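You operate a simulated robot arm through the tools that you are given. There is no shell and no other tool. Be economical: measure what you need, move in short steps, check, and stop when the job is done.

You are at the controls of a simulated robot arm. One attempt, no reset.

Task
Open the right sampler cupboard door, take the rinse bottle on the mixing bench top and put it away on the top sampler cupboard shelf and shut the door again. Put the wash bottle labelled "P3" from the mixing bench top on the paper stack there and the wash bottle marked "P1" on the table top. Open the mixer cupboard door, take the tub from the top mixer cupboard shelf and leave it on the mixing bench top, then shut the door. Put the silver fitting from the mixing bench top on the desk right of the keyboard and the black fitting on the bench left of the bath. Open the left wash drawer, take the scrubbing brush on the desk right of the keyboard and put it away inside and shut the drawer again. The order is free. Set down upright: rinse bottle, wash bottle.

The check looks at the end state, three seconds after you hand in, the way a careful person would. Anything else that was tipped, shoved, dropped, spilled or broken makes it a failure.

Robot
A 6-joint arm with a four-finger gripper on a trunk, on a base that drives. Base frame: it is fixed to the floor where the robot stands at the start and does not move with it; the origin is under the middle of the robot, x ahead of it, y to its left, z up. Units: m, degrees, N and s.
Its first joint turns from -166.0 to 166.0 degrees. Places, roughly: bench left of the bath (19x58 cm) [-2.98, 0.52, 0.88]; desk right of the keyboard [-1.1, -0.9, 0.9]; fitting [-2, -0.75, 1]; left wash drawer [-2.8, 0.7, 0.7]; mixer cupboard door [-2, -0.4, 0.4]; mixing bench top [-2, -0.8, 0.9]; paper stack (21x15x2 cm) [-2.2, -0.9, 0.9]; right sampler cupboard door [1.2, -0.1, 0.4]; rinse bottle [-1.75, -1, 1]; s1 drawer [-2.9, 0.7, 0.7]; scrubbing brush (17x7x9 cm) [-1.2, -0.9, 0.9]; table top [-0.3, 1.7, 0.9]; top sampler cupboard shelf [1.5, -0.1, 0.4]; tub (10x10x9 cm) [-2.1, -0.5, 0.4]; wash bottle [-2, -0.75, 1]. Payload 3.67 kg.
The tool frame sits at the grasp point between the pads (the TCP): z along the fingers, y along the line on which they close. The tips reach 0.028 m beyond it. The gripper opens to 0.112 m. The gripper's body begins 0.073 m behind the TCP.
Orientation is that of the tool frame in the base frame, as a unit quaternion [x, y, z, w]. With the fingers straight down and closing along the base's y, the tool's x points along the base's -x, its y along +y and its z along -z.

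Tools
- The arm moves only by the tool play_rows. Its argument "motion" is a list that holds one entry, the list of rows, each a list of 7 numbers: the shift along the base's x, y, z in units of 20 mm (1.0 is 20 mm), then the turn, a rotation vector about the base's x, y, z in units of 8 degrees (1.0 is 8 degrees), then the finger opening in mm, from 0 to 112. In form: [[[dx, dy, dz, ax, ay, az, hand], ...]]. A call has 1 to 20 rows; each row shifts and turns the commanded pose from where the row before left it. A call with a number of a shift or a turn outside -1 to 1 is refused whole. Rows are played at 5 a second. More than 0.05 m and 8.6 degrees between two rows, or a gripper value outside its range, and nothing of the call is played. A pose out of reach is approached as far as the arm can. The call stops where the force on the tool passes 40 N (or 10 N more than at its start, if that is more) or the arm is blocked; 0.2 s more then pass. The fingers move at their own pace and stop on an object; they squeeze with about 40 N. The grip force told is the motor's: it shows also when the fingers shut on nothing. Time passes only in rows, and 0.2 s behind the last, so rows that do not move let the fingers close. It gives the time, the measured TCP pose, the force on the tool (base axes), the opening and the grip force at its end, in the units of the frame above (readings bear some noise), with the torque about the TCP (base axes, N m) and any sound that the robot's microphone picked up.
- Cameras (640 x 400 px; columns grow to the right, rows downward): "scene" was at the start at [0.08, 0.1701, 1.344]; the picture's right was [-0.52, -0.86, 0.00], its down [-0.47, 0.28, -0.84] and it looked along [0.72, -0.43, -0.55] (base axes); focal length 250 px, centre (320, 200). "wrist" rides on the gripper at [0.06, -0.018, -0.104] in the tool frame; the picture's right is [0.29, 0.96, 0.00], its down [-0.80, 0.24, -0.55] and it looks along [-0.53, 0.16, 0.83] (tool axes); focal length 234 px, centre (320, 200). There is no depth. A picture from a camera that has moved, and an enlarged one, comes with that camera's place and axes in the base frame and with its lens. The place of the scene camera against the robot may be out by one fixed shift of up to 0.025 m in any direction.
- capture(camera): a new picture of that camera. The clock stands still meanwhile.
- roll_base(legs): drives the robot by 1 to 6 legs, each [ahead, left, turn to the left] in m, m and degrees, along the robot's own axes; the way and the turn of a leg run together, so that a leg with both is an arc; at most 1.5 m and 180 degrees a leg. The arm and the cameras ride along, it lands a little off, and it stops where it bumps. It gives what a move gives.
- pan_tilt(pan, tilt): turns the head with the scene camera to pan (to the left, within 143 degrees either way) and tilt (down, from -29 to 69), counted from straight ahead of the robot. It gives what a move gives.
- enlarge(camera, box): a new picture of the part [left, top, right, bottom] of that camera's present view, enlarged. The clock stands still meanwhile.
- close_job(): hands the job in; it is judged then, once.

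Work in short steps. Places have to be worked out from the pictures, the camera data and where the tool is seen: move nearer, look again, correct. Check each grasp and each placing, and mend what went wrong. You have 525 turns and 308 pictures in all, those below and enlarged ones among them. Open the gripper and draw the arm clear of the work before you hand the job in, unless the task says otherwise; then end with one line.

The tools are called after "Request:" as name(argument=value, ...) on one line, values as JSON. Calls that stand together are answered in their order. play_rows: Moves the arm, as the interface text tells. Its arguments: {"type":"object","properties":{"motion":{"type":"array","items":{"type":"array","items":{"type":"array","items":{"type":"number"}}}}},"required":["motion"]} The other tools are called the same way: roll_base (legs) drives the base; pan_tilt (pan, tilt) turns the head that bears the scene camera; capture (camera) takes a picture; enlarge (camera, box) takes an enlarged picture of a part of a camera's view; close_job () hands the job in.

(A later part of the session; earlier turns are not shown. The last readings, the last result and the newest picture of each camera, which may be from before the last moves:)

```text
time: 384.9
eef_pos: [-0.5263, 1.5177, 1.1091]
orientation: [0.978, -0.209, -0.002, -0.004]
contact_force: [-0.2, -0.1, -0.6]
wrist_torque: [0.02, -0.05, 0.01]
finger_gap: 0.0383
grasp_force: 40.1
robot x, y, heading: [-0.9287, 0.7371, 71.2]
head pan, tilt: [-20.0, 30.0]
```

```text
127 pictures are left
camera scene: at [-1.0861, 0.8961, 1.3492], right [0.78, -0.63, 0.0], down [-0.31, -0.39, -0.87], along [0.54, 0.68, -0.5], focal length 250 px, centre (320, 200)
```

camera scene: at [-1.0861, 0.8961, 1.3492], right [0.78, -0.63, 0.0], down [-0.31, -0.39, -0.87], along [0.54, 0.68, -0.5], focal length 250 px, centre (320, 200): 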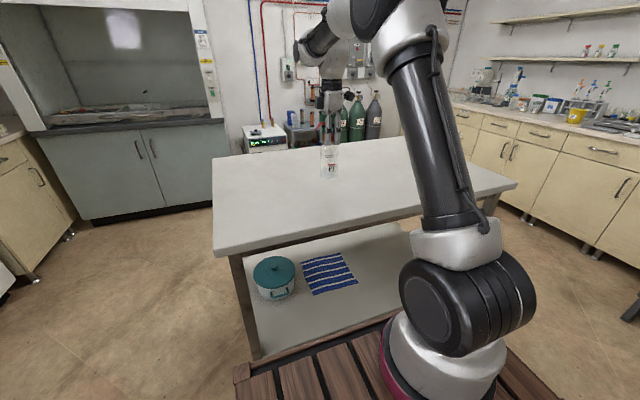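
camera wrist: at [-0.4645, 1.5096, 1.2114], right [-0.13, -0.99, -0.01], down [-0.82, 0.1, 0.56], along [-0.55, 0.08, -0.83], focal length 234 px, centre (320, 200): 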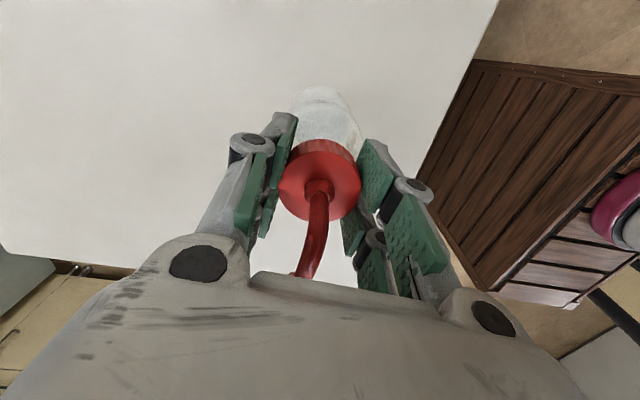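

Lower gently to contact.

Request:
play_rows(motion=[[[0, 0, -1, 0, 0, 0, 15], [0, 0, -0.6, 0, 0, 0, 15], [0, 0, -0.3, 0, 0, 0, 15], [0, 0, -0.25, 0, 0, 0, 15], [0, 0, -0.25, 0, 0, 0, 15]]])

Request:
enlarge(camera="scene", box=[260, 60, 400, 200])

```text
time: 386.1
eef_pos: [-0.5261, 1.5183, 1.0617]
orientation: [0.978, -0.209, -0.002, -0.002]
contact_force: [-0.1, 0.4, -2.3]
wrist_torque: [-0.01, 0.01, -0.01]
finger_gap: 0.0386
grasp_force: 39.8
robot x, y, heading: [-0.9268, 0.7362, 71.2]
head pan, tilt: [-20.0, 30.0]
```

```text
2.86 times, centred on (330, 130) of scene
camera zoom: at [-1.086, 0.8962, 1.3491], right [0.78, -0.63, 0.0], down [-0.31, -0.39, -0.87], along [0.54, 0.68, -0.5], focal length 714 px, centre (291, 400)
```

zoom: 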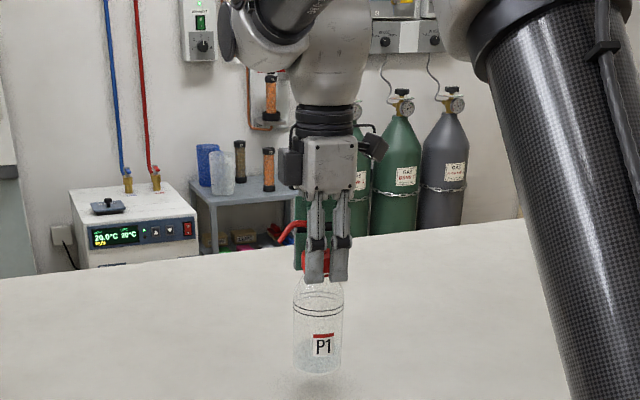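

Request:
play_rows(motion=[[[0, 0, -0.3, 0, 0, 0, 15], [0, 0, -0.25, 0, 0, 0, 15], [0, 0, -0.2, 0, 0, 0, 15]]])

```text
time: 386.9
eef_pos: [-0.5252, 1.5189, 1.0457]
orientation: [0.978, -0.209, -0.003, -0.003]
contact_force: [0.1, -0.8, -1.1]
wrist_torque: [-0.03, -0.02, 0.01]
finger_gap: 0.0384
grasp_force: 39.6
robot x, y, heading: [-0.9276, 0.7344, 71.2]
head pan, tilt: [-20.0, 30.0]
```

Request:
play_rows(motion=[[[0, 0, -0.2, 0, 0, 0, 15], [0, 0, -0.2, 0, 0, 0, 15], [0, 0, -0.2, 0, 0, 0, 15], [0, 0, -0.2, 0, 0, 0, 15]]])

```text
time: 387.9
eef_pos: [-0.5254, 1.5176, 1.0326]
orientation: [0.978, -0.209, -0.003, -0.004]
contact_force: [-1.4, 0.4, 8.7]
wrist_torque: [-0.16, -0.01, -0.01]
finger_gap: 0.0381
grasp_force: 40.2
robot x, y, heading: [-0.9264, 0.7379, 71.4]
head pan, tilt: [-20.0, 30.0]
```

Contact (9 N). Release and rise.

Request:
play_rows(motion=[[[0, 0, 0, 0, 0, 0, 50], [0, 0, 0, 0, 0, 0, 80], [0, 0, 0.3, 0, 0, 0, 80], [0, 0, 1, 0, 0, 0, 80], [0, 0, 1, 0, 0, 0, 80], [0, 0, 1, 0, 0, 0, 80], [0, 0, 1, 0, 0, 0, 80], [0, 0, 1, 0, 0, 0, 80], [0, 0, 1, 0, 0, 0, 80], [0, 0, 1, 0, 0, 0, 80], [-0.3, -0.9, 0.5, 0, 0, 0, 80], [-0.3, -0.9, 0, 0, 0, 0, 80], [-0.3, -0.9, 0, 0, 0, 0, 80], [-0.3, -0.9, 0, 0, 0, 0, 80]]])

Request:
capture(camera="scene")

```text
time: 390.9
eef_pos: [-0.5499, 1.4458, 1.186]
orientation: [0.978, -0.209, -0.002, -0.002]
contact_force: [0.4, 0.4, -1.3]
wrist_torque: [-0.02, 0.01, 0.02]
finger_gap: 0.0799
grasp_force: 0.0
robot x, y, heading: [-0.9305, 0.737, 71.4]
head pan, tilt: [-20.0, 30.0]
```

```text
125 pictures are left
camera scene: at [-1.086, 0.8964, 1.3491], right [0.78, -0.63, 0.0], down [-0.31, -0.39, -0.87], along [0.54, 0.68, -0.5], focal length 250 px, centre (320, 200)
```

scene: 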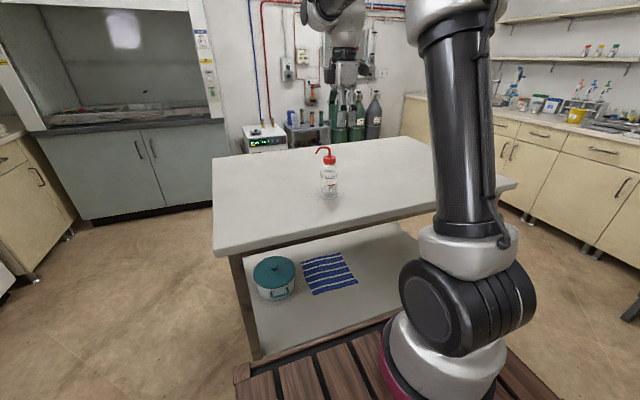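

P1 stands upright on the table. Now back to the mixing bench for the rinse bottle.

Request:
roll_base(legs=[[-0.45, 0, 0], [0, 0, 180], [0.2, -0.22, 0]])

Request:
play_rows(motion=[[[0, 0, 0.5, 0, 0, -1, 70], [0, 0, 0.5, 0, 0, -1, 70], [0, 0, 0, 0, 0, -1, 70], [0, 0, 0, 0, 0, -1, 70], [0, 0, 0, 0, 0, -1, 70], [0, 0, 0, 0, 0, -1, 70], [0, 0, 0, 0, 0, -1, 70], [0, 0, 0, 0, 0, -1, 70], [0, 0, 0, 0, 0, -1, 70], [0, 0, 0, 0, 0, -1, 70]]])

```text
time: 402.7
eef_pos: [-1.7174, -0.5256, 1.186]
orientation: [0.203, 0.979, -0.002, 0.003]
contact_force: [-0.3, -0.3, 0.9]
wrist_torque: [-0.03, 0.01, -0.01]
finger_gap: 0.0799
grasp_force: 0.0
robot x, y, heading: [-1.3456, 0.1874, -108.3]
head pan, tilt: [-20.0, 30.0]
```

```text
time: 404.9
eef_pos: [-1.7183, -0.5248, 1.2074]
orientation: [0.786, 0.619, -0.003, 0.0]
contact_force: [-0.5, 0.5, -0.3]
wrist_torque: [-0.04, -0.02, -0.02]
finger_gap: 0.07
grasp_force: 0.0
robot x, y, heading: [-1.3454, 0.1866, -108.0]
head pan, tilt: [-20.0, 30.0]
```

Request:
roll_base(legs=[[0.3, 0, -0.8]])

Request:
play_rows(motion=[[[0.4, -0.9, 0, 0, 0, 0, 70], [0.4, -0.9, 0, 0, 0, 0, 70], [0.4, -0.9, 0, 0, 0, 0, 70], [0.4, -0.9, 0, 0, 0, 0, 70], [0.4, -0.9, 0, 0, 0, 0, 70], [0.2, -0.9, -0.3, 0, 0, 0, 70], [0.2, -0.9, -0.3, 0, 0, 0, 70]]])

Request:
capture(camera="wrist")

```text
time: 406.9
eef_pos: [-1.8219, -0.8057, 1.2058]
orientation: [0.789, 0.614, -0.004, 0.0]
contact_force: [0.8, 0.1, -0.1]
wrist_torque: [0.02, 0.0, 0.0]
finger_gap: 0.07
grasp_force: 0.1
robot x, y, heading: [-1.4383, -0.0978, -108.8]
head pan, tilt: [-20.0, 30.0]
```

```text
time: 408.5
eef_pos: [-1.7741, -0.9314, 1.1958]
orientation: [0.789, 0.614, -0.004, 0.0]
contact_force: [-0.6, 0.5, 0.3]
wrist_torque: [-0.05, -0.01, 0.02]
finger_gap: 0.07
grasp_force: 0.1
robot x, y, heading: [-1.4442, -0.0972, -108.7]
head pan, tilt: [-20.0, 30.0]
```

```text
124 pictures are left
camera wrist: at [-1.7766, -0.8694, 1.2975], right [1.0, 0.04, -0.01], down [0.04, -0.83, 0.56], along [0.02, -0.56, -0.83], focal length 234 px, centre (320, 200)
```

wrist: 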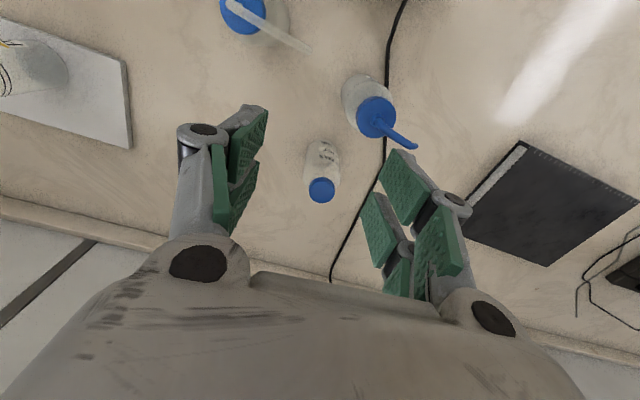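

Rinse cap triangulated at (-1.769,-1.048,1.006). Move over it while staying above P2's nozzle.

Request:
roll_base(legs=[[0.01, 0, 0]])

Request:
play_rows(motion=[[[0.1, -0.9, -0.3, 0, 0, 0, 60], [0.1, -0.9, -0.4, 0, 0, 0, 60], [0.1, -0.9, -0.4, 0, 0, 0, 60], [0.1, -0.9, -0.4, 0, 0, 0, 60], [0, -0.9, -0.4, 0, 0, 0, 60], [0, -0.9, -0.4, 0, 0, 0, 60]]])

Request:
capture(camera="wrist")

```text
time: 409.2
eef_pos: [-1.7765, -0.9414, 1.1955]
orientation: [0.789, 0.614, -0.003, 0.001]
contact_force: [0.7, -0.3, 0.1]
wrist_torque: [0.0, 0.0, 0.02]
finger_gap: 0.0703
grasp_force: 0.0
robot x, y, heading: [-1.4426, -0.1077, -108.7]
head pan, tilt: [-20.0, 30.0]
```

```text
time: 410.6
eef_pos: [-1.7692, -1.0442, 1.1456]
orientation: [0.789, 0.614, -0.004, -0.001]
contact_force: [-0.2, -0.8, -0.5]
wrist_torque: [0.01, 0.02, 0.02]
finger_gap: 0.06
grasp_force: 0.1
out of reach, approached as far as the arm can: row 6
robot x, y, heading: [-1.4406, -0.106, -108.6]
head pan, tilt: [-20.0, 30.0]
```

```text
123 pictures are left
camera wrist: at [-1.7711, -0.9811, 1.249], right [1.0, 0.04, -0.01], down [0.04, -0.83, 0.56], along [0.02, -0.56, -0.83], focal length 234 px, centre (320, 200)
```

wrist: 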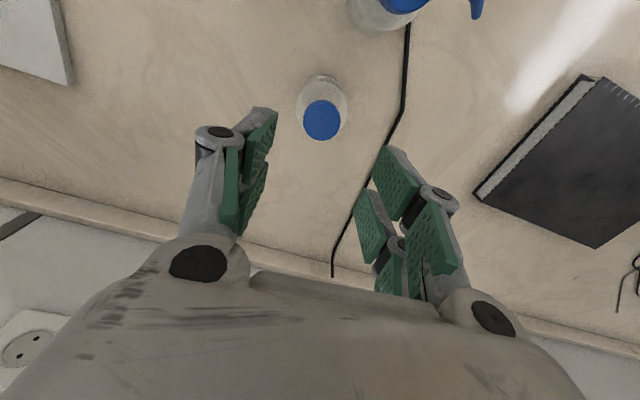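

Exactly above. Descend and grip the cap.

Request:
play_rows(motion=[[[0.05, -0.1, -1, 0, 0, 0, 60], [0, 0, -1, 0, 0, 0, 60], [0, 0, -1, 0, 0, 0, 60], [0, 0, -1, 0, 0, 0, 60], [0, 0, -1, 0, 0, 0, 60]]])

Request:
capture(camera="wrist")

Request:
enlarge(camera="scene", box=[140, 60, 340, 200])

```text
time: 411.9
eef_pos: [-1.7676, -1.0466, 1.0462]
orientation: [0.789, 0.614, -0.005, 0.001]
contact_force: [-0.3, -0.6, 0.5]
wrist_torque: [-0.03, 0.02, 0.02]
finger_gap: 0.0601
grasp_force: 0.0
robot x, y, heading: [-1.4422, -0.1071, -108.7]
head pan, tilt: [-20.0, 30.0]
```

```text
122 pictures are left
camera wrist: at [-1.7703, -0.9834, 1.1486], right [1.0, 0.04, -0.01], down [0.04, -0.83, 0.56], along [0.02, -0.56, -0.83], focal length 234 px, centre (320, 200)
```

wrist: 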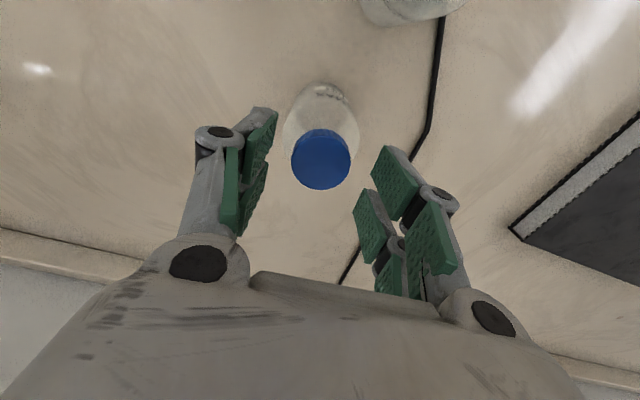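

```text
2.86 times, centred on (240, 130) of scene
camera zoom: at [-1.3194, -0.2649, 1.3492], right [-0.78, 0.63, 0.0], down [0.31, 0.39, -0.87], along [-0.54, -0.67, -0.5], focal length 714 px, centre (549, 400)
```

zoom: 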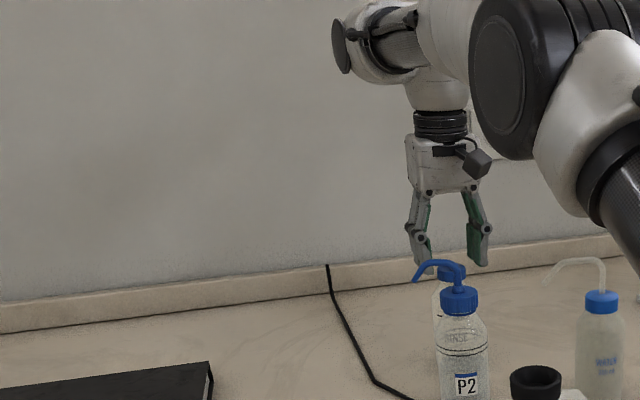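

Request:
play_rows(motion=[[[0, 0, -0.8, 0, 0, 0, 60], [0, 0, -0.7, 0, 0, 0, 60], [0, 0, 0, 0, 0, 0, 15], [0, 0, 0, 0, 0, 0, 15], [0, 0, 0, 0, 0, 0, 15]]])

Request:
capture(camera="wrist")

```text
time: 413.1
eef_pos: [-1.7674, -1.0456, 1.0174]
orientation: [0.789, 0.614, -0.004, 0.0]
contact_force: [0.0, -0.5, 11.7]
wrist_torque: [-0.13, 0.04, -0.01]
finger_gap: 0.0353
grasp_force: 40.3
robot x, y, heading: [-1.4422, -0.1081, -108.8]
head pan, tilt: [-20.0, 30.0]
```

```text
120 pictures are left
camera wrist: at [-1.7699, -0.9833, 1.1193], right [1.0, 0.04, -0.01], down [0.04, -0.83, 0.56], along [0.02, -0.56, -0.83], focal length 234 px, centre (320, 200)
```

wrist: 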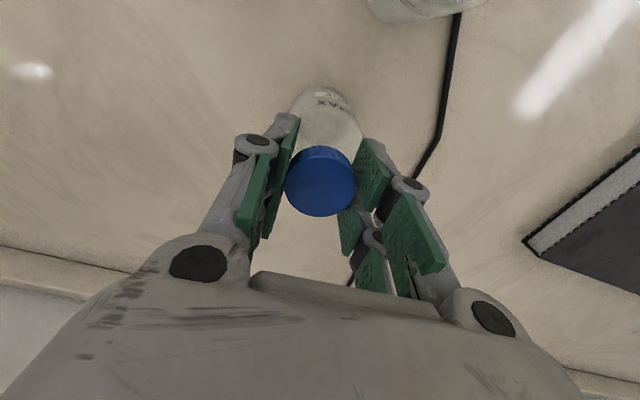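

Rinse bottle gripped (35 mm). Lift 11 cm, go left past P2, then forward to a staging spot on the bench front.

Request:
play_rows(motion=[[[0, 0, 0.6, 0, 0, 0, 15], [0, 0, 1, 0, 0, 0, 15], [0, 0, 1, 0, 0, 0, 15], [0, 0, 1, 0, 0, 0, 15], [0, 0, 1, 0, 0, 0, 15], [0, 0, 1, 0, 0, 0, 15], [1, -0.14, 0, 0, 0, 0, 15], [1, -0.14, 0, 0, 0, 0, 15], [1, -0.14, 0, 0, 0, 0, 15], [1, -0.14, 0, 0, 0, 0, 15], [1, -0.1, 0, 0, 0, 0, 15], [1, -0.1, 0, 0, 0, 0, 15], [1, 0, 0, 0, 0, 0, 15], [1, 0, 0, 0, 0, 0, 15], [0.33, 0.95, 0, 0, 0, 0, 15], [0.33, 0.95, 0, 0, 0, 0, 15]]])

Request:
capture(camera="scene")

Request:
capture(camera="wrist")

```text
time: 416.4
eef_pos: [-1.5943, -1.0241, 1.1285]
orientation: [0.789, 0.614, -0.003, 0.0]
contact_force: [0.4, 0.1, -1.1]
wrist_torque: [0.05, 0.0, 0.0]
finger_gap: 0.0335
grasp_force: 39.9
robot x, y, heading: [-1.4415, -0.1055, -109.2]
head pan, tilt: [-20.0, 30.0]
```

```text
119 pictures are left
camera scene: at [-1.3195, -0.2653, 1.3491], right [-0.78, 0.63, 0.0], down [0.31, 0.39, -0.87], along [-0.54, -0.67, -0.5], focal length 250 px, centre (320, 200)
```

scene: 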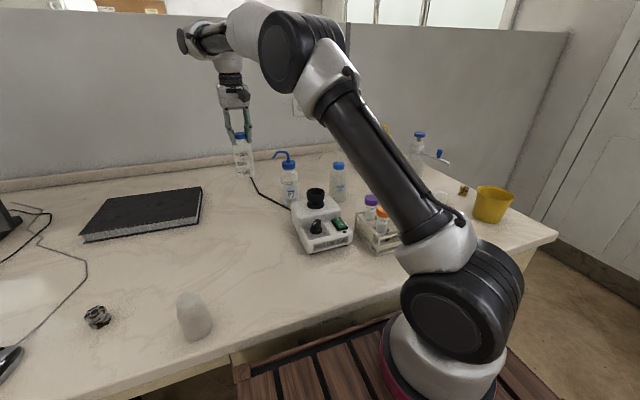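

```text
118 pictures are left
camera wrist: at [-1.5969, -0.9605, 1.2303], right [1.0, 0.04, -0.01], down [0.04, -0.83, 0.56], along [0.02, -0.56, -0.83], focal length 234 px, centre (320, 200)
```

wrist: 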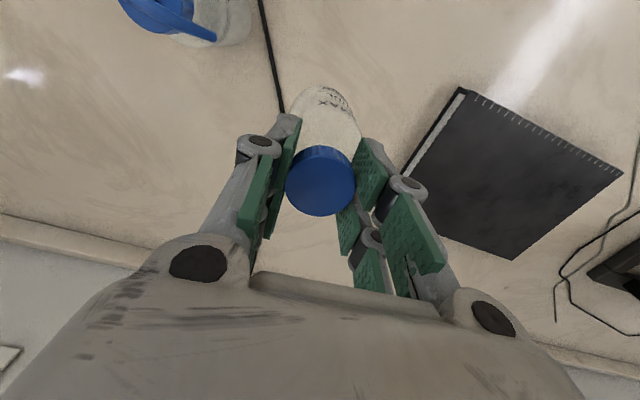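

Clear. Bring it forward over the staging spot (q≈−1.19) and lower.

Request:
play_rows(motion=[[[0.33, 0.95, 0, 0, 0, 0, 15], [0.33, 0.95, 0, 0, 0, 0, 15], [0.33, 0.95, 0, 0, 0, 0, 15], [0.33, 0.95, 0, 0, 0, 0, 15], [0.33, 0.95, 0, 0, 0, 0, 15], [0.33, 0.95, 0, 0, 0, 0, 15], [0.33, 0.95, 0, 0, 0, 0, 15], [0.33, 0.95, 0, 0, 0, 0, 15], [0.33, 0.95, 0, 0, 0, 0, 15], [0.33, 0.95, 0, 0, 0, 0, 15], [0.33, 0.95, 0, 0, 0, 0, 15], [0.33, 0.95, 0, 0, 0, 0, 15], [0.33, 0.95, 0, 0, 0, 0, 15], [0.33, 0.95, 0, 0, 0, 0, 15], [0.33, 0.95, 0, 0, 0, 0, 15], [0, 0, -1, 0, 0, 0, 15], [0, 0, -1, 0, 0, 0, 15], [0, 0, -1, 0, 0, 0, 15], [0, 0, -1, 0, 0, 0, 15]]])

Request:
capture(camera="scene")

```text
time: 420.4
eef_pos: [-1.4965, -0.7384, 1.0488]
orientation: [0.788, 0.615, -0.003, 0.001]
contact_force: [-0.2, 0.0, -1.0]
wrist_torque: [-0.01, -0.01, 0.0]
finger_gap: 0.0336
grasp_force: 39.9
robot x, y, heading: [-1.445, -0.1066, -108.8]
head pan, tilt: [-20.0, 30.0]
```

```text
117 pictures are left
camera scene: at [-1.3194, -0.2648, 1.3492], right [-0.78, 0.63, 0.0], down [0.31, 0.39, -0.87], along [-0.54, -0.67, -0.5], focal length 250 px, centre (320, 200)
```

scene: 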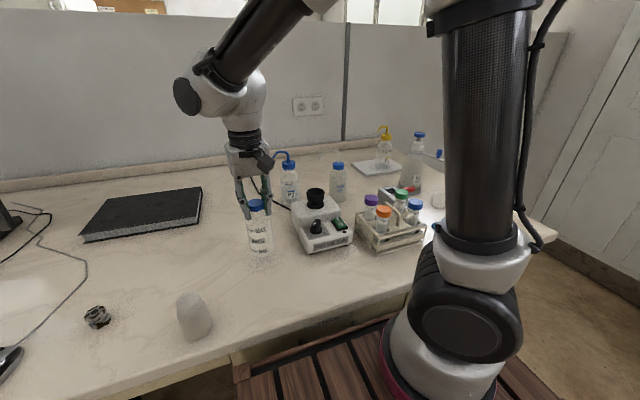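

Good spot. Lower to contact.

Request:
play_rows(motion=[[[0, 0, -0.7, 0, 0, 0, 15], [0, 0, -0.4, 0, 0, 0, 15], [0, 0, -0.25, 0, 0, 0, 15], [0, 0, -0.25, 0, 0, 0, 15]]])

```text
time: 421.6
eef_pos: [-1.4956, -0.7404, 1.0186]
orientation: [0.789, 0.614, -0.005, 0.002]
contact_force: [-1.1, 1.9, 14.2]
wrist_torque: [0.37, -0.05, 0.07]
finger_gap: 0.0335
grasp_force: 39.9
robot x, y, heading: [-1.4412, -0.108, -109.0]
head pan, tilt: [-20.0, 30.0]
stopped in row 4: the force on the tool passed its limit at 42 N (the readings are from after the stop); the commanded pose is now the measured one
```

Bottle set down. Release, rise, and back away to change to the forward-pointing pose.

Request:
play_rows(motion=[[[0, 0, 0, 0, 0, 0, 50], [0, 0, 0, 0, 0, 0, 70], [0, 0, 0.5, 0, 0, 0, 70], [0, 0, 1, 0, 0, 0, 70], [0, 0, 1, 0, 0, 0, 70], [0, 0, 1, 0, 0, 0, 70], [0, 0, 1, 0, 0, 0, 70], [0, 0, 1, 0, 0, 0, 70], [0, 0, 1, 0, 0, 0, 70]]])

Request:
roll_base(legs=[[-0.57, 0, 0], [0, 0.2, 0]])

Request:
play_rows(motion=[[[-0.3, -0.9, -0.3, 0, 0, 0, 90], [-0.3, -0.9, -0.3, 0, 0, 0, 90], [-0.3, -0.9, -0.3, 0, 0, 0, 90], [-0.3, -0.9, -0.3, 0, 0, 0, 90], [-0.3, -0.9, -0.3, 0, 0, 0, 90], [-0.3, -0.9, -0.3, -0.9455, 0.3256, 0, 90], [-0.3, -0.9, -0.3, -0.9455, 0.3256, 0, 90], [-0.3, -0.9, -0.5, -0.9455, 0.3256, 0, 90], [-0.3, -0.9, -0.5, -0.9455, 0.3256, 0, 90], [-0.3, -0.9, -0.5, -0.9455, 0.3256, 0, 90], [-0.2, -0.6, -0.5, -0.9455, 0.3256, 0, 90], [0, 0, -0.5, -0.9455, 0.3256, 0, 90], [0, 0, -0.5, -0.4, 0.14, 0, 90]]])

Request:
capture(camera="scene")

Request:
capture(camera="wrist")

```text
time: 423.6
eef_pos: [-1.4948, -0.7388, 1.1496]
orientation: [0.789, 0.614, -0.004, 0.001]
contact_force: [0.3, -0.9, 0.0]
wrist_torque: [0.04, 0.02, -0.01]
finger_gap: 0.0697
grasp_force: 0.0
robot x, y, heading: [-1.4449, -0.1077, -108.8]
head pan, tilt: [-20.0, 30.0]
```

```text
time: 428.1
eef_pos: [-1.1187, -0.2635, 1.1492]
orientation: [0.788, 0.616, -0.004, 0.002]
contact_force: [0.5, -0.1, 0.0]
wrist_torque: [0.0, 0.01, 0.02]
finger_gap: 0.0699
grasp_force: 0.1
robot x, y, heading: [-1.0686, 0.3702, -108.3]
head pan, tilt: [-20.0, 30.0]
```

```text
time: 430.9
eef_pos: [-1.1832, -0.4555, 1.0462]
orientation: [0.683, 0.533, -0.419, 0.27]
contact_force: [-0.7, -0.4, 0.3]
wrist_torque: [0.0, -0.02, 0.0]
finger_gap: 0.0902
grasp_force: 0.0
robot x, y, heading: [-1.0697, 0.3695, -108.4]
head pan, tilt: [-20.0, 30.0]
```

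```text
116 pictures are left
camera scene: at [-0.9456, 0.2121, 1.3492], right [-0.78, 0.62, 0.0], down [0.31, 0.39, -0.87], along [-0.54, -0.68, -0.5], focal length 250 px, centre (320, 200)
```

scene: 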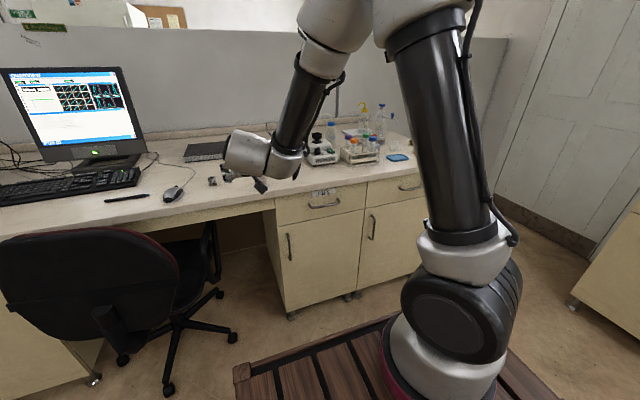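

```text
115 pictures are left
camera wrist: at [-1.1665, -0.3352, 1.0464], right [0.94, -0.13, -0.32], down [0.32, -0.01, 0.95], along [-0.12, -0.99, 0.03], focal length 234 px, centre (320, 200)
```

wrist: 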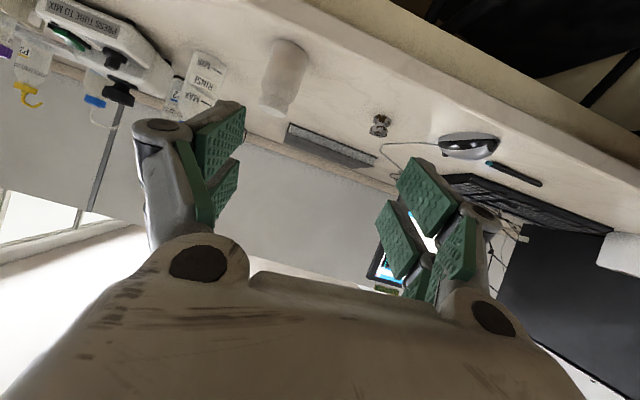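

The RINSE bottle is seen at left. Shift the base right to line up, lower to body height.

Request:
roll_base(legs=[[0, -0.205, 0]])

Request:
play_rows(motion=[[[0, 0, -1, 0, 0, 0, 90], [0, 0, -1, 0, 0, 0, 90], [0, 0, -1, 0, 0, 0, 90], [0, 0, -1, 0, 0, 0, 90], [0, 0, -1, 0, 0, 0, 90], [0, 0, -0.5, 0, 0, 0, 90]]])

Request:
capture(camera="wrist")

```text
time: 432.5
eef_pos: [-1.3762, -0.3901, 1.0455]
orientation: [0.681, 0.535, -0.419, 0.273]
contact_force: [-0.4, 0.6, -0.2]
wrist_torque: [-0.03, 0.0, 0.01]
finger_gap: 0.0902
grasp_force: 0.0
robot x, y, heading: [-1.2664, 0.4362, -108.4]
head pan, tilt: [-20.0, 30.0]
```

```text
time: 433.9
eef_pos: [-1.3763, -0.391, 0.9353]
orientation: [0.681, 0.535, -0.419, 0.272]
contact_force: [0.3, 0.2, -0.3]
wrist_torque: [-0.01, -0.01, -0.03]
finger_gap: 0.0901
grasp_force: 0.1
robot x, y, heading: [-1.2671, 0.4345, -108.4]
head pan, tilt: [-20.0, 30.0]
```

```text
114 pictures are left
camera wrist: at [-1.3599, -0.2706, 0.9361], right [0.94, -0.12, -0.32], down [0.32, -0.01, 0.95], along [-0.12, -0.99, 0.03], focal length 234 px, centre (320, 200)
```

wrist: 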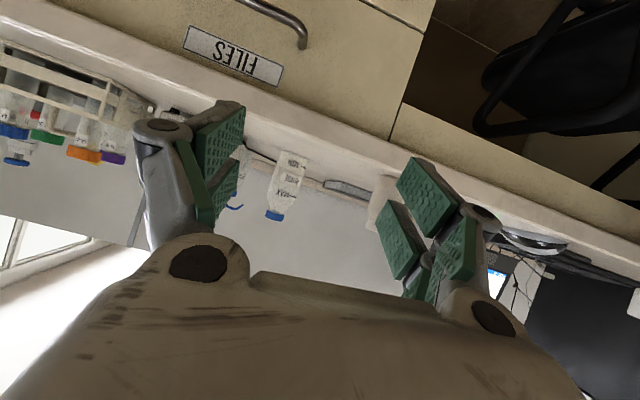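

Lined up. Drive ahead 0.3 m and check.

Request:
roll_base(legs=[[0.29, 0, -0.5]])

Request:
capture(camera="wrist")

Request:
capture(camera="scene")

```text
time: 435.9
eef_pos: [-1.4763, -0.6657, 0.9351]
orientation: [0.684, 0.532, -0.42, 0.27]
contact_force: [0.1, -0.2, 0.7]
wrist_torque: [-0.01, 0.02, -0.03]
finger_gap: 0.0898
grasp_force: 0.0
robot x, y, heading: [-1.3596, 0.1596, -108.9]
head pan, tilt: [-20.0, 30.0]
```

```text
113 pictures are left
camera wrist: at [-1.4593, -0.5449, 0.9363], right [0.94, -0.13, -0.32], down [0.32, -0.02, 0.95], along [-0.13, -0.99, 0.03], focal length 234 px, centre (320, 200)
```

wrist: 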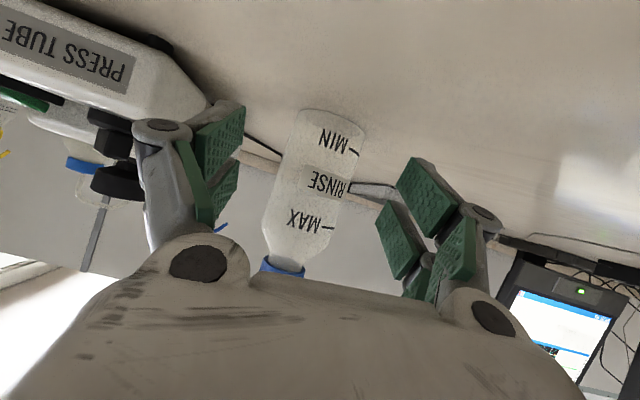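

```text
112 pictures are left
camera scene: at [-1.2349, 0.0013, 1.3491], right [-0.78, 0.63, 0.0], down [0.31, 0.39, -0.87], along [-0.54, -0.67, -0.5], focal length 250 px, centre (320, 200)
```

scene: 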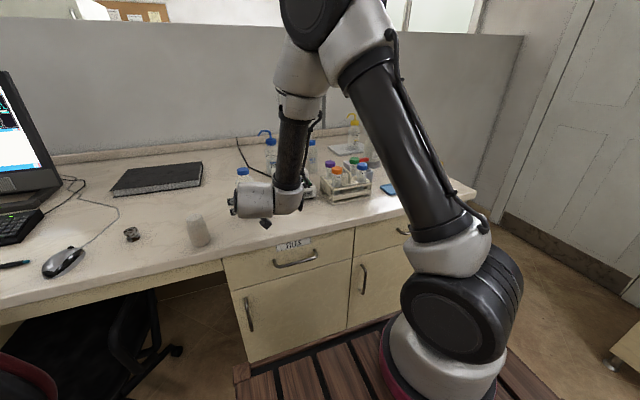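

RINSE bottle is in front, machine at its right close by. I narrow the opening to 82 mm, shift 1 cm left, and go forward.

Request:
play_rows(motion=[[[0.5, -0.18, 0, 0, 0, 0, 82], [-0.245, -0.71, 0, 0, 0, 0, 82], [-0.245, -0.71, 0, 0, 0, 0, 82], [-0.245, -0.71, 0, 0, 0, 0, 82]]])

Request:
capture(camera="wrist")

```text
time: 436.9
eef_pos: [-1.4812, -0.7115, 0.9361]
orientation: [0.684, 0.532, -0.42, 0.269]
contact_force: [0.5, 0.0, -0.1]
wrist_torque: [0.01, 0.0, -0.02]
finger_gap: 0.0822
grasp_force: 0.0
robot x, y, heading: [-1.3596, 0.1611, -108.8]
head pan, tilt: [-20.0, 30.0]
```

```text
111 pictures are left
camera wrist: at [-1.4638, -0.5912, 0.9363], right [0.94, -0.13, -0.32], down [0.32, -0.02, 0.95], along [-0.13, -0.99, 0.03], focal length 234 px, centre (320, 200)
```

wrist: 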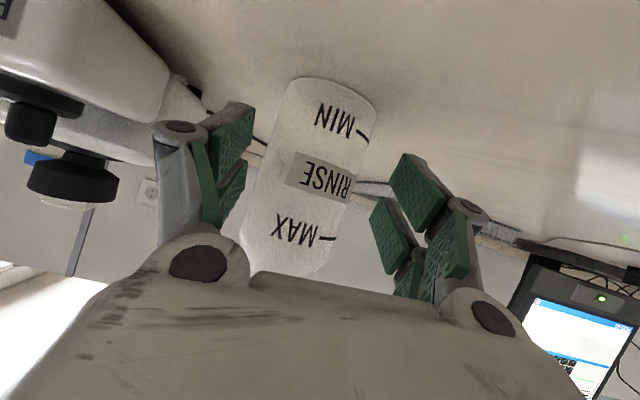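

Request:
play_rows(motion=[[[-0.245, -0.71, 0, 0, 0, 0, 82], [-0.245, -0.71, 0, 0, 0, 0, 82], [0, 0, 0, 0, 0, 0, 50], [0, 0, 0, 0, 0, 0, 40], [0, 0, 0, 0, 0, 0, 40]]])

Request:
capture(camera="wrist")

```text
time: 438.1
eef_pos: [-1.4908, -0.7396, 0.938]
orientation: [0.684, 0.531, -0.42, 0.27]
contact_force: [0.0, -0.3, 4.0]
wrist_torque: [-0.12, -0.12, 0.01]
finger_gap: 0.0578
grasp_force: 39.8
robot x, y, heading: [-1.3561, 0.1613, -108.7]
head pan, tilt: [-20.0, 30.0]
```

```text
110 pictures are left
camera wrist: at [-1.4737, -0.6194, 0.937], right [0.94, -0.13, -0.32], down [0.32, -0.02, 0.95], along [-0.13, -0.99, 0.03], focal length 234 px, centre (320, 200)
```

wrist: 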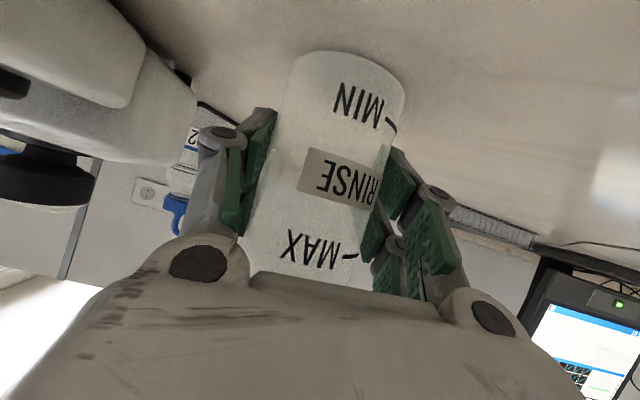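

Gripped (58 mm). Lift, back off, turn toward the sampler cupboard and drive there in stages.

Request:
play_rows(motion=[[[0, 0, 0.6, 0, 0, 0, 40], [0, 0, 1, 0, 0, 0, 40], [0, 0, 1, 0, 0, 0, 40], [0, 0, 1, 0, 0, 0, 40], [0, 0, 1, 0, 0, 0, 40], [0, 0, 1, 0, 0, 0, 40]]])

Request:
roll_base(legs=[[-0.5, 0, 0], [0, 0, 90], [1.0, 0, 0]])

Request:
pan_tilt(pan=0, tilt=38)

Request:
capture(camera="scene")

Request:
capture(camera="wrist")

```text
time: 439.5
eef_pos: [-1.4916, -0.7401, 1.048]
orientation: [0.685, 0.532, -0.419, 0.268]
contact_force: [1.1, 0.1, -0.9]
wrist_torque: [-0.03, 0.01, 0.0]
finger_gap: 0.0579
grasp_force: 40.2
robot x, y, heading: [-1.3603, 0.16, -108.7]
head pan, tilt: [-20.0, 30.0]
```

```text
time: 451.1
eef_pos: [0.651, 0.203, 1.0485]
orientation: [0.102, 0.861, -0.103, 0.488]
contact_force: [0.3, -1.1, -1.2]
wrist_torque: [-0.01, 0.0, 0.01]
finger_gap: 0.058
grasp_force: 40.5
robot x, y, heading: [-0.248, 0.3201, -17.8]
head pan, tilt: [-20.0, 30.0]
```

```text
time: 451.9
eef_pos: [0.6531, 0.202, 1.0493]
orientation: [0.1, 0.86, -0.102, 0.489]
contact_force: [-0.1, 0.0, -0.6]
wrist_torque: [0.03, -0.06, 0.01]
finger_gap: 0.0579
grasp_force: 40.0
robot x, y, heading: [-0.2465, 0.3166, -17.8]
head pan, tilt: [0.0, 38.0]
```

```text
109 pictures are left
camera scene: at [-0.0971, 0.4923, 1.3368], right [-0.31, -0.95, 0.0], down [-0.59, 0.19, -0.79], along [0.75, -0.24, -0.62], focal length 250 px, centre (320, 200)
```

scene: 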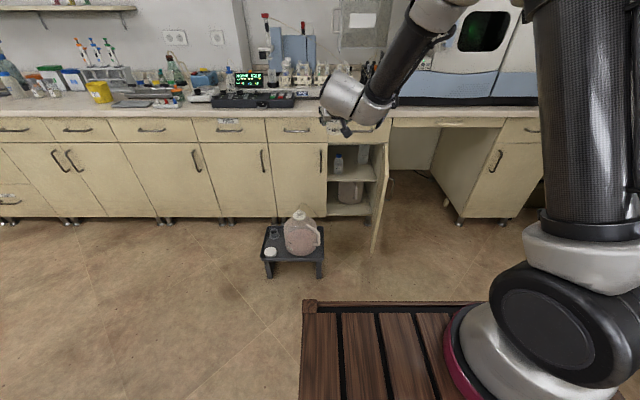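

```text
108 pictures are left
camera wrist: at [0.5312, 0.218, 1.0486], right [0.12, 0.94, -0.32], down [0.01, 0.32, 0.95], along [0.99, -0.12, 0.03], focal length 234 px, centre (320, 200)
```

wrist: 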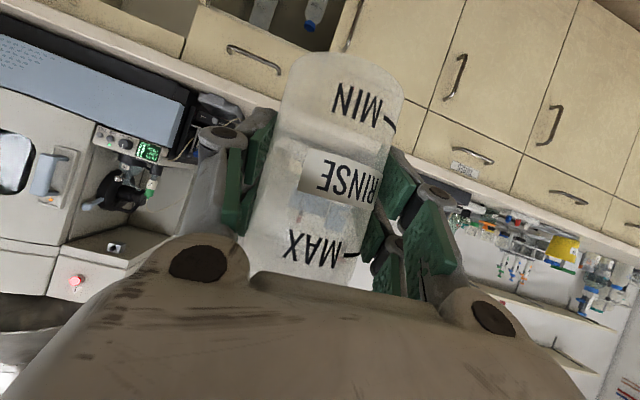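

I align with the cupboard (right 0.17 m, −1.2°), then lower the bottle in front of it.

Request:
roll_base(legs=[[0, -0.17, -1.2]])

Request:
play_rows(motion=[[[0.31, -0.1, -1, 0, 0, 0, 40], [0.31, -0.1, -1, 0, 0, 0, 40], [0.31, -0.1, -1, 0, 0, 0, 40], [0.31, -0.1, -1, 0, 0, 0, 40], [0.31, -0.1, -1, 0, 0, 0, 40], [0.31, -0.1, -1, 0, 0, 0, 40], [0.31, -0.1, -1, 0, 0, 0, 40], [0.31, -0.1, -1, 0, 0, 0, 40], [0.31, -0.1, -1, 0, 0, 0, 40], [0.31, -0.1, -1, 0, 0, 0, 40], [0.31, -0.1, -1, 0, 0, 0, 40], [0.31, -0.1, -1, 0, 0, 0, 40], [0.31, -0.1, -1, 0, 0, 0, 40], [0.31, -0.1, -1, 0, 0, 0, 40], [0.31, -0.1, -1, 0, 0, 0, 40], [0.31, -0.1, -1, 0, 0, 0, 40], [0.31, -0.1, -1, 0, 0, 0, 40], [0.31, -0.1, -1, 0, 0, 0, 40], [0.31, -0.1, -1, 0, 0, 0, 40], [0.31, -0.1, -1, 0, 0, 0, 40]]])

Request:
capture(camera="wrist")

Request:
capture(camera="scene")

```text
time: 453.4
eef_pos: [0.5943, 0.0207, 1.0483]
orientation: [0.111, 0.859, -0.108, 0.487]
contact_force: [0.2, 0.5, 0.2]
wrist_torque: [-0.01, 0.04, 0.0]
finger_gap: 0.058
grasp_force: 40.0
robot x, y, heading: [-0.3029, 0.157, -19.4]
head pan, tilt: [0.0, 38.0]
```

```text
time: 457.6
eef_pos: [0.7179, -0.0192, 0.648]
orientation: [0.11, 0.859, -0.108, 0.487]
contact_force: [0.4, 0.1, 0.0]
wrist_torque: [-0.02, 0.04, -0.01]
finger_gap: 0.0577
grasp_force: 40.1
robot x, y, heading: [-0.3042, 0.1569, -19.4]
head pan, tilt: [0.0, 38.0]
```

```text
107 pictures are left
camera wrist: at [0.5978, -0.0014, 0.6483], right [0.14, 0.94, -0.32], down [0.02, 0.32, 0.95], along [0.99, -0.14, 0.03], focal length 234 px, centre (320, 200)
```

wrist: 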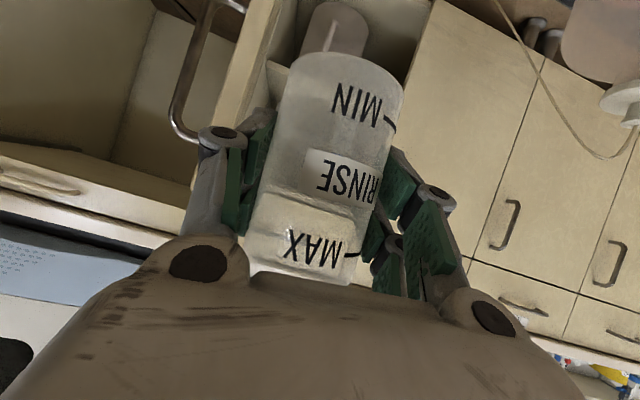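

```text
106 pictures are left
camera scene: at [-0.1485, 0.326, 1.3368], right [-0.33, -0.94, 0.0], down [-0.58, 0.2, -0.79], along [0.74, -0.26, -0.62], focal length 250 px, centre (320, 200)
```

scene: 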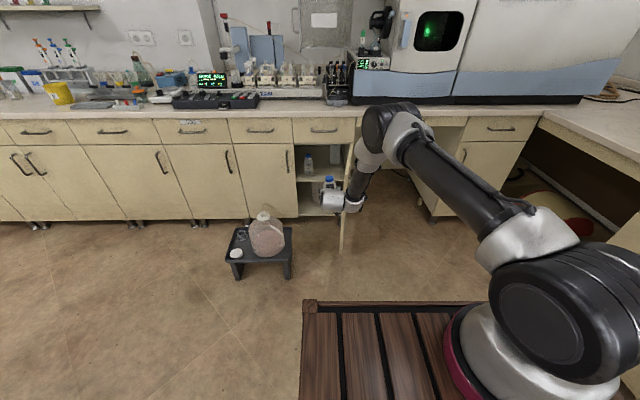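

Bottle is lined up with the opening (q≈0.216), door on its right. Lower further to pass height.

Request:
play_rows(motion=[[[0.15, 0.05, -1, 0, 0, 0, 40], [0.15, 0.05, -1, 0, 0, 0, 40], [0.15, 0.05, -1, 0, 0, 0, 40], [0.15, 0.05, -1, 0, 0, 0, 40], [0.15, 0.05, -1, 0, 0, 0, 40], [0.15, 0.05, -1, 0, 0, 0, 40]]])

Request:
roll_base(legs=[[0.25, 0, 0]])

Request:
capture(camera="wrist")

Request:
enlarge(camera="scene", box=[240, 100, 440, 270])

```text
time: 459.0
eef_pos: [0.7366, -0.0133, 0.5284]
orientation: [0.11, 0.86, -0.108, 0.487]
contact_force: [-0.9, 0.7, 0.4]
wrist_torque: [-0.01, 0.04, -0.03]
finger_gap: 0.058
grasp_force: 39.8
robot x, y, heading: [-0.3026, 0.1578, -19.4]
head pan, tilt: [0.0, 38.0]
```

```text
time: 460.8
eef_pos: [0.9703, -0.0931, 0.5277]
orientation: [0.11, 0.859, -0.108, 0.488]
contact_force: [-1.0, -0.1, -0.3]
wrist_torque: [0.0, 0.0, -0.03]
finger_gap: 0.058
grasp_force: 39.8
robot x, y, heading: [-0.0663, 0.0776, -19.2]
head pan, tilt: [0.0, 38.0]
```

```text
105 pictures are left
camera wrist: at [0.8495, -0.0757, 0.5278], right [0.14, 0.94, -0.32], down [0.02, 0.32, 0.95], along [0.99, -0.14, 0.03], focal length 234 px, centre (320, 200)
```

wrist: 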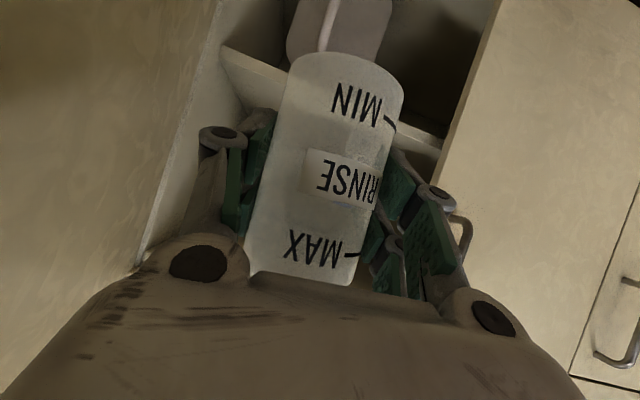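

```text
2.35 times, centred on (340, 185) of scene
camera zoom: at [0.0855, 0.2446, 1.3368], right [-0.33, -0.94, 0.0], down [-0.58, 0.2, -0.79], along [0.74, -0.26, -0.62], focal length 588 px, centre (273, 235)
```

zoom: 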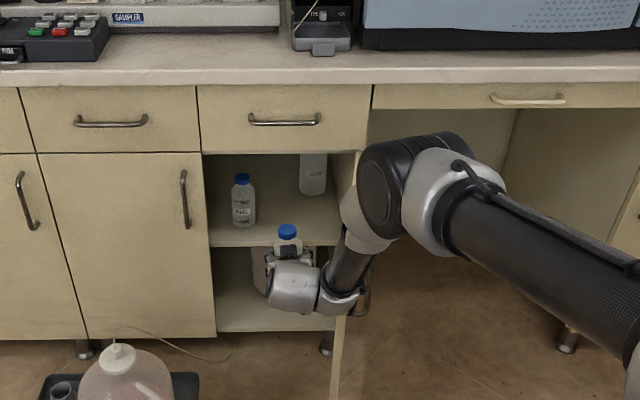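

Well aligned; shelf ≈0.41–0.43, bottle bottom at 0.47. Drive in 0.17 m and check.

Request:
roll_base(legs=[[0.17, 0, 0]])

Request:
capture(camera="wrist")

Request:
enlarge(camera="scene", box=[240, 100, 440, 270])

```text
time: 462.2
eef_pos: [1.147, 0.0706, 0.523]
orientation: [0.047, 0.868, -0.069, 0.489]
contact_force: [0.2, 0.3, 0.0]
wrist_torque: [0.0, -0.03, -0.03]
finger_gap: 0.0584
grasp_force: 16.6
robot x, y, heading: [0.1031, 0.0906, -13.0]
head pan, tilt: [0.0, 38.0]
stopped in leg 1: the robot was blocked; the commanded pose is now the measured one
```

```text
103 pictures are left
camera wrist: at [1.0243, 0.0711, 0.5246], right [0.0, 0.95, -0.32], down [-0.02, 0.32, 0.95], along [1.0, 0.01, 0.02], focal length 234 px, centre (320, 200)
```

wrist: 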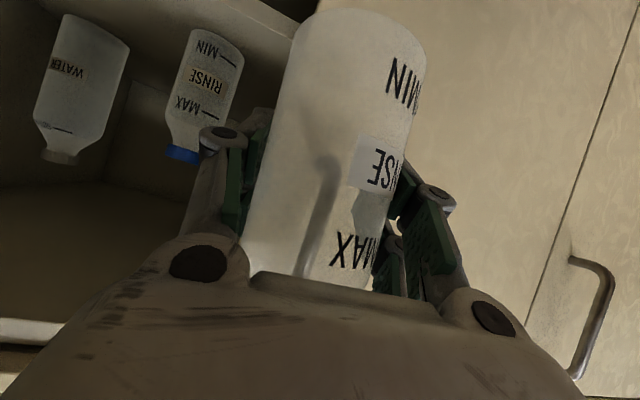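

```text
2.35 times, centred on (340, 185) of scene
camera zoom: at [0.2391, 0.2759, 1.3368], right [-0.22, -0.97, 0.0], down [-0.6, 0.14, -0.79], along [0.77, -0.18, -0.62], focal length 588 px, centre (273, 235)
```

zoom: 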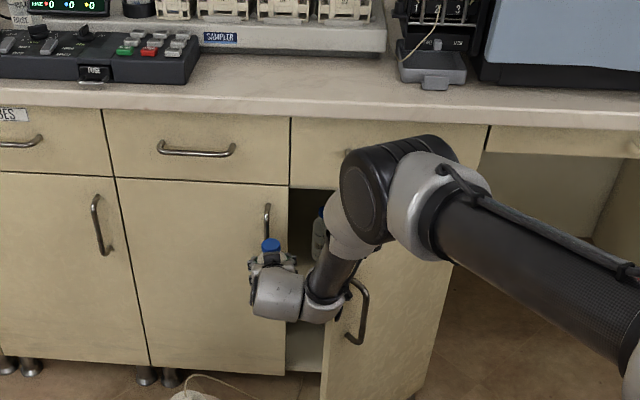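

The arm met the door and the base was deflected; the bottle is still in the fingers. I re-squeeze and look before backing off.

Request:
play_rows(motion=[[[0, 0, 0, 0, 0, 0, 30], [0, 0, 0, 0, 0, 0, 30]]])

Request:
capture(camera="scene")

```text
time: 462.8
eef_pos: [1.1461, 0.0715, 0.5234]
orientation: [0.048, 0.867, -0.07, 0.49]
contact_force: [0.2, -0.4, -0.4]
wrist_torque: [-0.02, -0.01, -0.02]
finger_gap: 0.0578
grasp_force: 40.1
robot x, y, heading: [0.1019, 0.0899, -12.9]
head pan, tilt: [0.0, 38.0]
```

```text
101 pictures are left
camera scene: at [0.2391, 0.2761, 1.3367], right [-0.22, -0.97, 0.0], down [-0.6, 0.14, -0.79], along [0.77, -0.18, -0.62], focal length 250 px, centre (320, 200)
```

scene: 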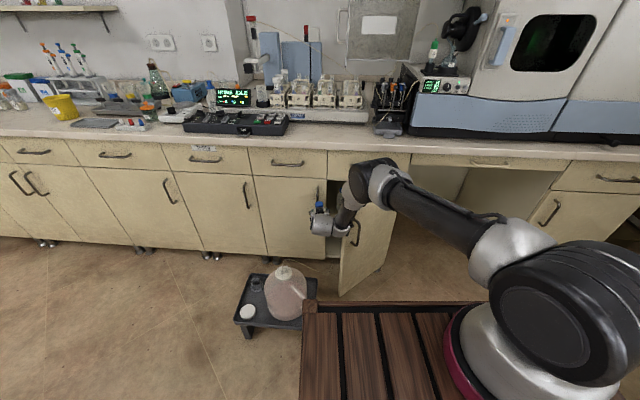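

The stool wasn't touched; the arm has pushed the door partly closed. I back away to free everything.

Request:
roll_base(legs=[[-0.1, 0, 0]])

Request:
roll_base(legs=[[-0.25, 0, 0]])

Request:
capture(camera="scene")

Request:
capture(camera="wrist")

```text
time: 463.9
eef_pos: [1.048, 0.0915, 0.5215]
orientation: [0.048, 0.867, -0.07, 0.49]
contact_force: [0.6, 0.3, -0.1]
wrist_torque: [0.0, -0.02, 0.0]
finger_gap: 0.0576
grasp_force: 39.7
robot x, y, heading: [0.0036, 0.1134, -12.8]
head pan, tilt: [0.0, 38.0]
```

```text
time: 465.8
eef_pos: [0.805, 0.1463, 0.5228]
orientation: [0.049, 0.867, -0.07, 0.49]
contact_force: [0.1, 0.1, -0.6]
wrist_torque: [-0.01, 0.01, -0.01]
finger_gap: 0.0576
grasp_force: 39.7
robot x, y, heading: [-0.237, 0.1675, -13.1]
head pan, tilt: [0.0, 38.0]
```

```text
100 pictures are left
camera scene: at [-0.102, 0.3544, 1.3368], right [-0.22, -0.97, 0.0], down [-0.6, 0.14, -0.79], along [0.77, -0.18, -0.62], focal length 250 px, centre (320, 200)
```

scene: 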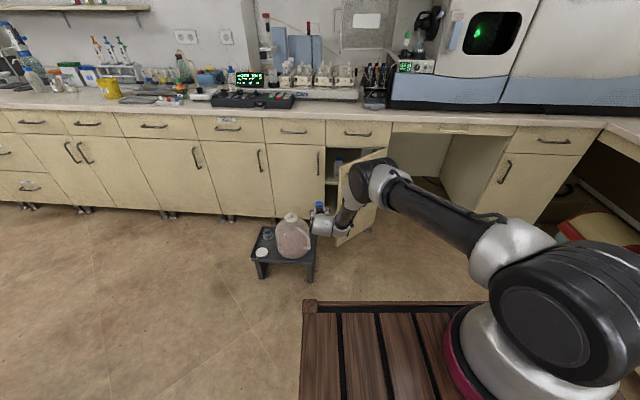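

```text
99 pictures are left
camera wrist: at [0.6833, 0.1491, 0.5246], right [0.0, 0.95, -0.32], down [-0.02, 0.32, 0.95], along [1.0, 0.01, 0.02], focal length 234 px, centre (320, 200)
```

wrist: 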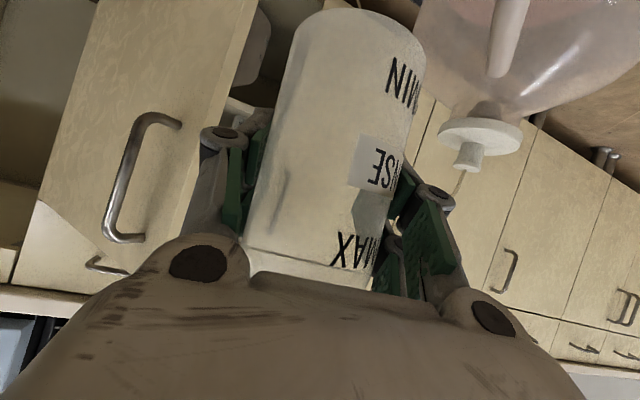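

The bottle slid down ~2 cm in the grip but is held; the jug is near, so I first move right and back, then raise the arm.

Request:
roll_base(legs=[[-0.05, -0.12, 0], [-0.25, 0, 0]])

Request:
play_rows(motion=[[[-0.3, 0.1, 1, 0, 0, 0, 30], [-0.3, 0.1, 1, 0, 0, 0, 30], [-0.3, 0.1, 1, 0, 0, 0, 30], [-0.3, 0.1, 1, 0, 0, 0, 30], [-0.3, 0.1, 1, 0, 0, 0, 30], [-0.3, 0.1, 1, 0, 0, 0, 30], [-0.3, 0.1, 1, 0, 0, 0, 30], [-0.3, 0.1, 1, 0, 0, 0, 30], [-0.3, 0.1, 1, 0, 0, 0, 30], [-0.3, 0.1, 1, 0, 0, 0, 30], [-0.3, 0.1, 1, 0, 0, 0, 30], [-0.3, 0.1, 1, 0, 0, 0, 30], [-0.3, 0.1, 1, 0, 0, 0, 30], [-0.3, 0.1, 1, 0, 0, 0, 30], [-0.3, 0.1, 1, 0, 0, 0, 30], [-0.3, 0.1, 1, 0, 0, 0, 30], [-0.3, 0.1, 1, 0, 0, 0, 30], [-0.3, 0.1, 1, 0, 0, 0, 30], [-0.3, 0.1, 1, 0, 0, 0, 30], [-0.3, 0.1, 1, 0, 0, 0, 30]]])

Request:
play_rows(motion=[[[-0.3, 0.1, 1, 0, 0, 0, 30], [-0.3, 0.1, 1, 0, 0, 0, 30], [-0.3, 0.1, 1, 0, 0, 0, 30], [0, 0, 1, 0, 0, 0, 30], [0, 0, 1, 0, 0, 0, 30], [0, 0, 1, 0, 0, 0, 30], [0, 0, 1, 0, 0, 0, 30], [0, 0, 1, 0, 0, 0, 30], [0, 0, 1, 0, 0, 0, 30]]])

Request:
capture(camera="scene")

```text
time: 468.5
eef_pos: [0.4861, 0.0977, 0.523]
orientation: [0.049, 0.867, -0.071, 0.491]
contact_force: [0.7, -0.3, -0.4]
wrist_torque: [0.03, 0.02, 0.0]
finger_gap: 0.0576
grasp_force: 39.7
robot x, y, heading: [-0.556, 0.1211, -12.8]
head pan, tilt: [0.0, 38.0]
```

```text
time: 472.7
eef_pos: [0.3668, 0.1393, 0.9221]
orientation: [0.048, 0.868, -0.07, 0.489]
contact_force: [0.1, -0.3, -0.5]
wrist_torque: [-0.02, -0.02, 0.0]
finger_gap: 0.0573
grasp_force: 40.1
robot x, y, heading: [-0.5548, 0.1195, -13.5]
head pan, tilt: [0.0, 38.0]
```

```text
time: 474.7
eef_pos: [0.3484, 0.144, 1.1038]
orientation: [0.049, 0.868, -0.071, 0.49]
contact_force: [-0.3, -0.1, -1.1]
wrist_torque: [0.01, -0.01, 0.02]
finger_gap: 0.0575
grasp_force: 40.4
robot x, y, heading: [-0.5589, 0.118, -13.0]
head pan, tilt: [0.0, 38.0]
```

```text
98 pictures are left
camera scene: at [-0.4212, 0.3055, 1.3368], right [-0.23, -0.97, 0.0], down [-0.6, 0.14, -0.79], along [0.77, -0.18, -0.62], focal length 250 px, centre (320, 200)
```

scene: 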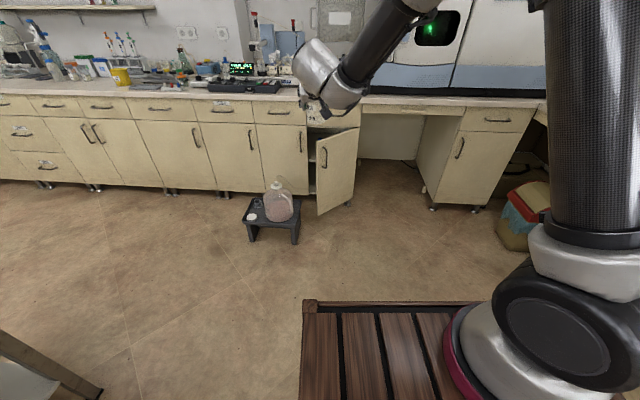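

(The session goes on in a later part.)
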